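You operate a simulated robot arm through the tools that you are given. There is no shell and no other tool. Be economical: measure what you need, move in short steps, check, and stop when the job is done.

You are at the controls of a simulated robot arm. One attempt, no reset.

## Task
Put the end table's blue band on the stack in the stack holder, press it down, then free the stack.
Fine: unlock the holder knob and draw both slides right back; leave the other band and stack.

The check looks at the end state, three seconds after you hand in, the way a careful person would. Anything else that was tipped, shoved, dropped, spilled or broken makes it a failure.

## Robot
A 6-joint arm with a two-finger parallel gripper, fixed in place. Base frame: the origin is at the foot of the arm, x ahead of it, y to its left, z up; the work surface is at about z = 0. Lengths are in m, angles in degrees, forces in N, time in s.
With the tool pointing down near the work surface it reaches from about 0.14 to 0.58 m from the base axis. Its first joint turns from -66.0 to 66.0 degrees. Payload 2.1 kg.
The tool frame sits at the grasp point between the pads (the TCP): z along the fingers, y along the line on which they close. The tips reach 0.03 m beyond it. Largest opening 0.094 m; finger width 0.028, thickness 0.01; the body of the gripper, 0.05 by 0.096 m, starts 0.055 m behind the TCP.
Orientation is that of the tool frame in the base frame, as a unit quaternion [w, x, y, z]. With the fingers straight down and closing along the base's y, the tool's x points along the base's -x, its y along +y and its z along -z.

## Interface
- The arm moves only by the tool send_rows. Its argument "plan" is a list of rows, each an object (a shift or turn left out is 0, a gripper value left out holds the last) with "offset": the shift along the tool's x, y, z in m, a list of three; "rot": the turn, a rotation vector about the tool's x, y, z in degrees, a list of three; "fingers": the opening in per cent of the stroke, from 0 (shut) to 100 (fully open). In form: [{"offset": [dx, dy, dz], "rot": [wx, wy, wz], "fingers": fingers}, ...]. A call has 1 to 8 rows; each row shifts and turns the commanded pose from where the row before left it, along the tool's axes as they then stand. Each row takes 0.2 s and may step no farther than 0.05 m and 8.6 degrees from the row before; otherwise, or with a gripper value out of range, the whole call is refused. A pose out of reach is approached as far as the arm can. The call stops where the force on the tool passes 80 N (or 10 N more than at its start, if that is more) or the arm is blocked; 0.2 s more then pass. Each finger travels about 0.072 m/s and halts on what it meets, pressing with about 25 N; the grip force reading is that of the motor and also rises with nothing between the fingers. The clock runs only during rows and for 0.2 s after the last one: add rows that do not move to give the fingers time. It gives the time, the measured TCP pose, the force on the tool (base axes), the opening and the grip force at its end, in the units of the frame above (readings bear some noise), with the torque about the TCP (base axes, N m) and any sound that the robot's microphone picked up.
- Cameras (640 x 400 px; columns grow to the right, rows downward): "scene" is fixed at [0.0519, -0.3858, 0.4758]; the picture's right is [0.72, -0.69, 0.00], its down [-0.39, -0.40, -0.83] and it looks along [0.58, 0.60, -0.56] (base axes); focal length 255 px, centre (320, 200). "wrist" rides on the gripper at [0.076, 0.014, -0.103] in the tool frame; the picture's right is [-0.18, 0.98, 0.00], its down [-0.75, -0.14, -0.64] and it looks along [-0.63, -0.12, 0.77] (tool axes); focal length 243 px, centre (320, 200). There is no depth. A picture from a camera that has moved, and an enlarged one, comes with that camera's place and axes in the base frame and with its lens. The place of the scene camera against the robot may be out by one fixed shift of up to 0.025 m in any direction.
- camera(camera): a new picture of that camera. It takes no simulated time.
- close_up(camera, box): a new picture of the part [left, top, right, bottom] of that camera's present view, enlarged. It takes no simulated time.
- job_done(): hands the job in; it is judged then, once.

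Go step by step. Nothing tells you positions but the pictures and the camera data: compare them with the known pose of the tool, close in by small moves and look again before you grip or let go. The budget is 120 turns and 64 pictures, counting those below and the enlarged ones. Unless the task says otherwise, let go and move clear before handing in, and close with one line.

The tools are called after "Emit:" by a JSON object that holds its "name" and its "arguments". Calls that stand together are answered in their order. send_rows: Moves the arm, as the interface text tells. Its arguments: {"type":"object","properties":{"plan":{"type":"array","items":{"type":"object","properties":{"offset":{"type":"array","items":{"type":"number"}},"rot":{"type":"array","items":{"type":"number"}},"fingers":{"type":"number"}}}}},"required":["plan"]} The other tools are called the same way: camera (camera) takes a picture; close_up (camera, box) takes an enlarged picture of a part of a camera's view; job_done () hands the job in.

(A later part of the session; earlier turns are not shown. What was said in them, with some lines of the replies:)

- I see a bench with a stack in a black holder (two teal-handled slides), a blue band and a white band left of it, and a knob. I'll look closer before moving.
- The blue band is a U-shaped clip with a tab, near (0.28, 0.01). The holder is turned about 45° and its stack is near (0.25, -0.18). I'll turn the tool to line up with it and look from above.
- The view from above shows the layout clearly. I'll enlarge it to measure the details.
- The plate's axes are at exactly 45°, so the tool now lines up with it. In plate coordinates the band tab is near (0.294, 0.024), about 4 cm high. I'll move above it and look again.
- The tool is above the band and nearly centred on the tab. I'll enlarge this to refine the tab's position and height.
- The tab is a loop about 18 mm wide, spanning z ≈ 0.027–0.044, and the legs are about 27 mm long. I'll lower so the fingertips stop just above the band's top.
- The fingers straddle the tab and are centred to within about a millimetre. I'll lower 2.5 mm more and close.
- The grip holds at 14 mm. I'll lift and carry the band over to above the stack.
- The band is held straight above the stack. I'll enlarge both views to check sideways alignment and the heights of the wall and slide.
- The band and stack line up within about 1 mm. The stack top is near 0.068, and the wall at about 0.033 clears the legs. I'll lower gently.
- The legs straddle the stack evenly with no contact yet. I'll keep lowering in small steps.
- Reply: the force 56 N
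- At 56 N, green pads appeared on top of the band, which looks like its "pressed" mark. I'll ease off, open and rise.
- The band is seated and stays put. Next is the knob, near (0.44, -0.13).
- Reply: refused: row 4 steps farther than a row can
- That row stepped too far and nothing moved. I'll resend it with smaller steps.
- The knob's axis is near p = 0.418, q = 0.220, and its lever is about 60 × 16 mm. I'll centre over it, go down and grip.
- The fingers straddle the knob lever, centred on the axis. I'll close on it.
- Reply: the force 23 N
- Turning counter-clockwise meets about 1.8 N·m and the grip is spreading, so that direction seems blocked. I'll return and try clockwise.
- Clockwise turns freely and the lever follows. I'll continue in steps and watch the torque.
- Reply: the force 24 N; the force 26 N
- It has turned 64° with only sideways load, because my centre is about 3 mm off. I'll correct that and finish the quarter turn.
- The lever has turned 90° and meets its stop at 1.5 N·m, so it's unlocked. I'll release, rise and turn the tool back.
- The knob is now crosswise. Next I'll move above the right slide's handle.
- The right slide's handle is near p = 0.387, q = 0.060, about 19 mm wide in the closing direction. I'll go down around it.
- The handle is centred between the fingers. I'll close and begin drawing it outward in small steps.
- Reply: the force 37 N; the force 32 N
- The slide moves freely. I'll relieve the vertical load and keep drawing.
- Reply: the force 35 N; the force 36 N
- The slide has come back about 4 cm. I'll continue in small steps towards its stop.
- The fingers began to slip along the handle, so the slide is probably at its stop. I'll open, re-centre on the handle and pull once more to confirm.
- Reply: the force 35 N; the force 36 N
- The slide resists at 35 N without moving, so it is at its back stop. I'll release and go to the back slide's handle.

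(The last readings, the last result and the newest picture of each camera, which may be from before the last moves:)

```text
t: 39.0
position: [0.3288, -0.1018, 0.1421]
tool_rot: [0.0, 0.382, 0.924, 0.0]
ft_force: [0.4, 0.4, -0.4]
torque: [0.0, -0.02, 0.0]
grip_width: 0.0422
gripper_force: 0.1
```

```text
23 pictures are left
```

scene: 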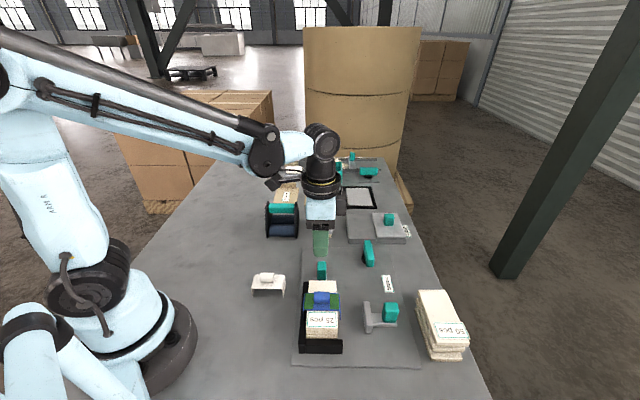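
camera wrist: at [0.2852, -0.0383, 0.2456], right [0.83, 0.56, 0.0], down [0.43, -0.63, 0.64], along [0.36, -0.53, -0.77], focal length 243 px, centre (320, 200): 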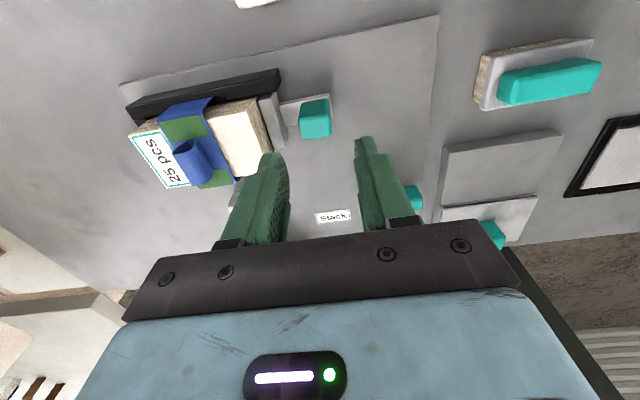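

The back slide's handle is near p = 0.308, q = 0.156. I'll narrow the fingers a little and go down around it.

Emit:
{"name": "send_rows", "arguments": {"plan": [{"offset": [-0.0035, -0.0045, 0.02], "fingers": 40}, {"offset": [0, 0, 0.03]}, {"offset": [0, 0, 0.015]}, {}]}}

Emit:
{"name": "camera", "arguments": {"camera": "wrist"}}

Emit:
{"name": "close_up", "arguments": {"camera": "scene", "box": [280, 220, 380, 310]}}

```text
t: 40.0
position: [0.3278, -0.1075, 0.0789]
tool_rot: [0.0, 0.383, 0.924, 0.0]
ft_force: [0.1, 0.0, 0.9]
torque: [0.0, -0.02, -0.01]
grip_width: 0.0376
gripper_force: 0.0
```

```text
22 pictures are left
camera wrist: at [0.2848, -0.0439, 0.1805], right [0.83, 0.56, 0.0], down [0.43, -0.63, 0.64], along [0.36, -0.53, -0.77], focal length 243 px, centre (320, 200)
```

wrist: 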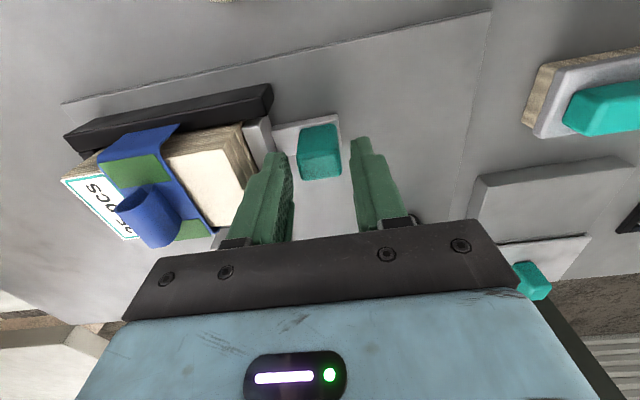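

```text
4.44 times, centred on (330, 265) of scene
camera zoom: at [0.0519, -0.3858, 0.4758], right [0.72, -0.69, 0.0], down [-0.39, -0.4, -0.83], along [0.58, 0.6, -0.56], focal length 1132 px, centre (276, -89)
```

zoom: 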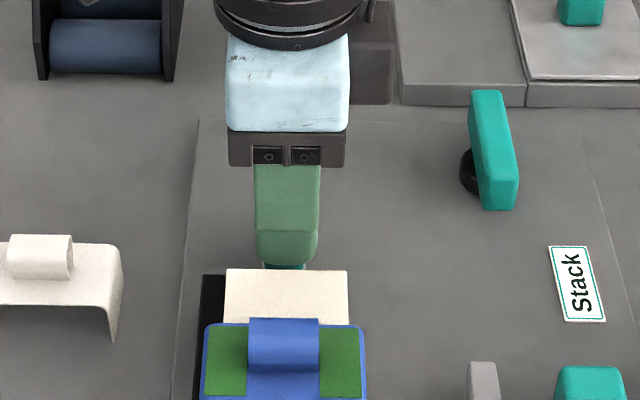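

The fingers are well centred on the handle. I'll lower the rest of the way and grip.

Emit:
{"name": "send_rows", "arguments": {"plan": [{"offset": [0, 0, 0.015]}, {"offset": [0, 0, 0.01]}, {"fingers": 5}, {}, {}]}}

Emit:
{"name": "send_rows", "arguments": {"plan": [{"offset": [0, 0.003, 0]}, {"offset": [0, 0.004, 0]}, {"offset": [0, 0.005, 0]}, {"offset": [0, 0.005, 0]}]}}

```text
t: 41.2
position: [0.3275, -0.1064, 0.0524]
tool_rot: [-0.001, 0.383, 0.924, 0.0]
ft_force: [0.6, 0.8, 17.0]
torque: [0.16, 0.19, 0.05]
grip_width: 0.0304
gripper_force: 44.8
```

```text
t: 42.2
position: [0.3395, -0.095, 0.0523]
tool_rot: [-0.001, 0.382, 0.924, 0.0]
ft_force: [-2.3, 1.0, 34.3]
torque: [0.44, 0.46, -0.04]
grip_width: 0.0301
gripper_force: 44.7
```

It moves freely. I'll keep drawing until it meets its stop.

Emit:
{"name": "send_rows", "arguments": {"plan": [{"offset": [0, 0.005, -0.001]}, {"offset": [0, 0.005, 0]}, {"offset": [0, 0.005, 0]}, {"offset": [0, 0.005, 0]}]}}

Emit:
{"name": "send_rows", "arguments": {"plan": [{"offset": [0, 0.003, 0]}, {"offset": [0, 0.003, 0]}, {"offset": [0, 0.003, 0]}]}}

```text
t: 43.2
position: [0.3548, -0.0823, 0.0522]
tool_rot: [0.0, 0.383, 0.924, 0.0]
ft_force: [-6.4, 4.3, -20.2]
torque: [-0.58, -0.65, -0.02]
grip_width: 0.0301
gripper_force: 45.3
```

```text
t: 44.0
position: [0.3596, -0.0752, 0.053]
tool_rot: [0.0, 0.382, 0.924, 0.0]
ft_force: [-2.6, 1.8, -34.9]
torque: [-0.28, -0.33, -0.03]
grip_width: 0.0305
gripper_force: 44.9
```

Emit:
{"name": "send_rows", "arguments": {"plan": [{"offset": [0, 0.003, 0.001]}, {"offset": [0, 0.003, 0]}]}}

Emit:
{"name": "send_rows", "arguments": {"plan": [{"offset": [0, 0.003, 0]}, {"offset": [0, 0.002, 0]}]}}

Emit:
{"name": "close_up", "arguments": {"camera": "scene", "box": [280, 220, 440, 350]}}

```text
t: 44.6
position: [0.3647, -0.0719, 0.0543]
tool_rot: [0.0, 0.383, 0.924, 0.001]
ft_force: [-3.9, 2.2, 9.0]
torque: [-0.3, -0.22, 0.12]
grip_width: 0.0303
gripper_force: 45.3
```

```text
t: 45.2
position: [0.3685, -0.0665, 0.0535]
tool_rot: [0.0, 0.383, 0.924, 0.0]
ft_force: [0.9, -1.6, 29.8]
torque: [0.74, 0.7, 0.06]
grip_width: 0.0302
gripper_force: 45.1
```

```text
3.08 times, centred on (360, 285) of scene
camera zoom: at [0.0518, -0.3858, 0.4758], right [0.72, -0.69, 0.0], down [-0.39, -0.4, -0.83], along [0.58, 0.6, -0.56], focal length 784 px, centre (197, -62)
```

zoom: 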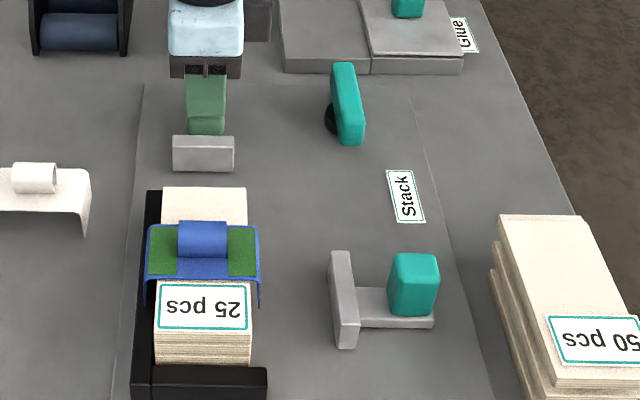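

It has moved 57 mm with no stop felt yet. I'll continue carefully.

Emit:
{"name": "send_rows", "arguments": {"plan": [{"offset": [0, 0.003, -0.0005]}, {"offset": [0, 0.002, 0]}]}}

Emit:
{"name": "send_rows", "arguments": {"plan": [{"offset": [0, 0.003, 0]}, {"offset": [0, 0.002, 0]}]}}

```text
t: 45.8
position: [0.3694, -0.0663, 0.0521]
tool_rot: [-0.001, 0.384, 0.924, -0.003]
ft_force: [-19.1, -18.0, 6.8]
torque: [-0.11, -0.55, 0.38]
grip_width: 0.0303
gripper_force: 44.9
```

```text
t: 46.4
position: [0.3706, -0.0656, 0.052]
tool_rot: [-0.005, 0.386, 0.922, -0.011]
ft_force: [-58.9, -39.5, -10.3]
torque: [-0.5, -1.34, 0.66]
grip_width: 0.0303
gripper_force: 45.0
```

It now resists with 70 N and doesn't move, so it is at its stop. I'll back off the load, release, rise and inspect.

Emit:
{"name": "send_rows", "arguments": {"plan": [{"offset": [0, -0.004, 0]}, {"offset": [0, -0.004, 0]}, {"fingers": 42}, {}, {}, {"offset": [0, 0, -0.045]}, {"offset": [0, 0, -0.045]}, {"offset": [0.03, 0, -0.035]}]}}

Emit:
{"name": "camera", "arguments": {"camera": "wrist"}}

Emit:
{"name": "close_up", "arguments": {"camera": "scene", "box": [250, 210, 450, 350]}}

```text
t: 48.2
position: [0.3496, -0.0453, 0.1778]
tool_rot: [0.0, 0.383, 0.924, 0.0]
ft_force: [1.4, -0.1, 0.0]
torque: [0.05, 0.02, -0.02]
grip_width: 0.0395
gripper_force: 0.0
```

```text
19 pictures are left
camera wrist: at [0.305, 0.0191, 0.2805], right [0.83, 0.56, 0.0], down [0.43, -0.63, 0.64], along [0.36, -0.53, -0.77], focal length 243 px, centre (320, 200)
```

wrist: 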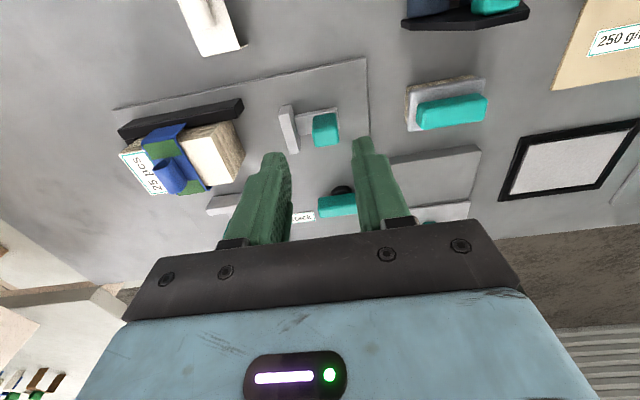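

```text
2.86 times, centred on (350, 280) of scene
camera zoom: at [0.0519, -0.3859, 0.4758], right [0.72, -0.69, 0.0], down [-0.39, -0.4, -0.83], along [0.58, 0.6, -0.56], focal length 728 px, centre (234, -29)
```

zoom: 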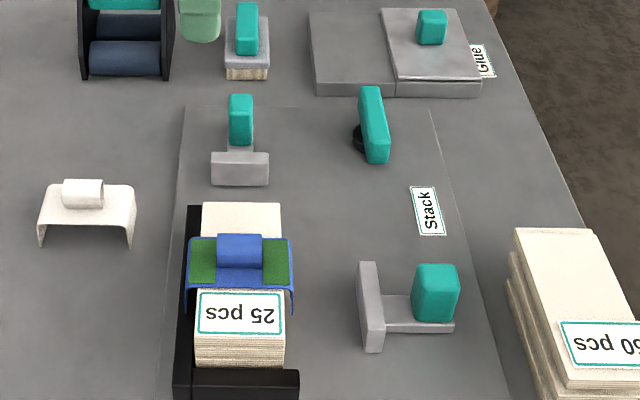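

The band is seated, the knob is unlocked, both slides are at their back stops, and the white band and the 50-piece stack are untouched. The arm is clear, so I'm handing in.

Emit:
{"name": "job_done", "arguments": {}}

```text
The job is handed in.
```

The job is handed in: the blue band is pressed onto the stack, the knob is unlocked and both slides are drawn back to their stops; the white band and the other stack were left alone.
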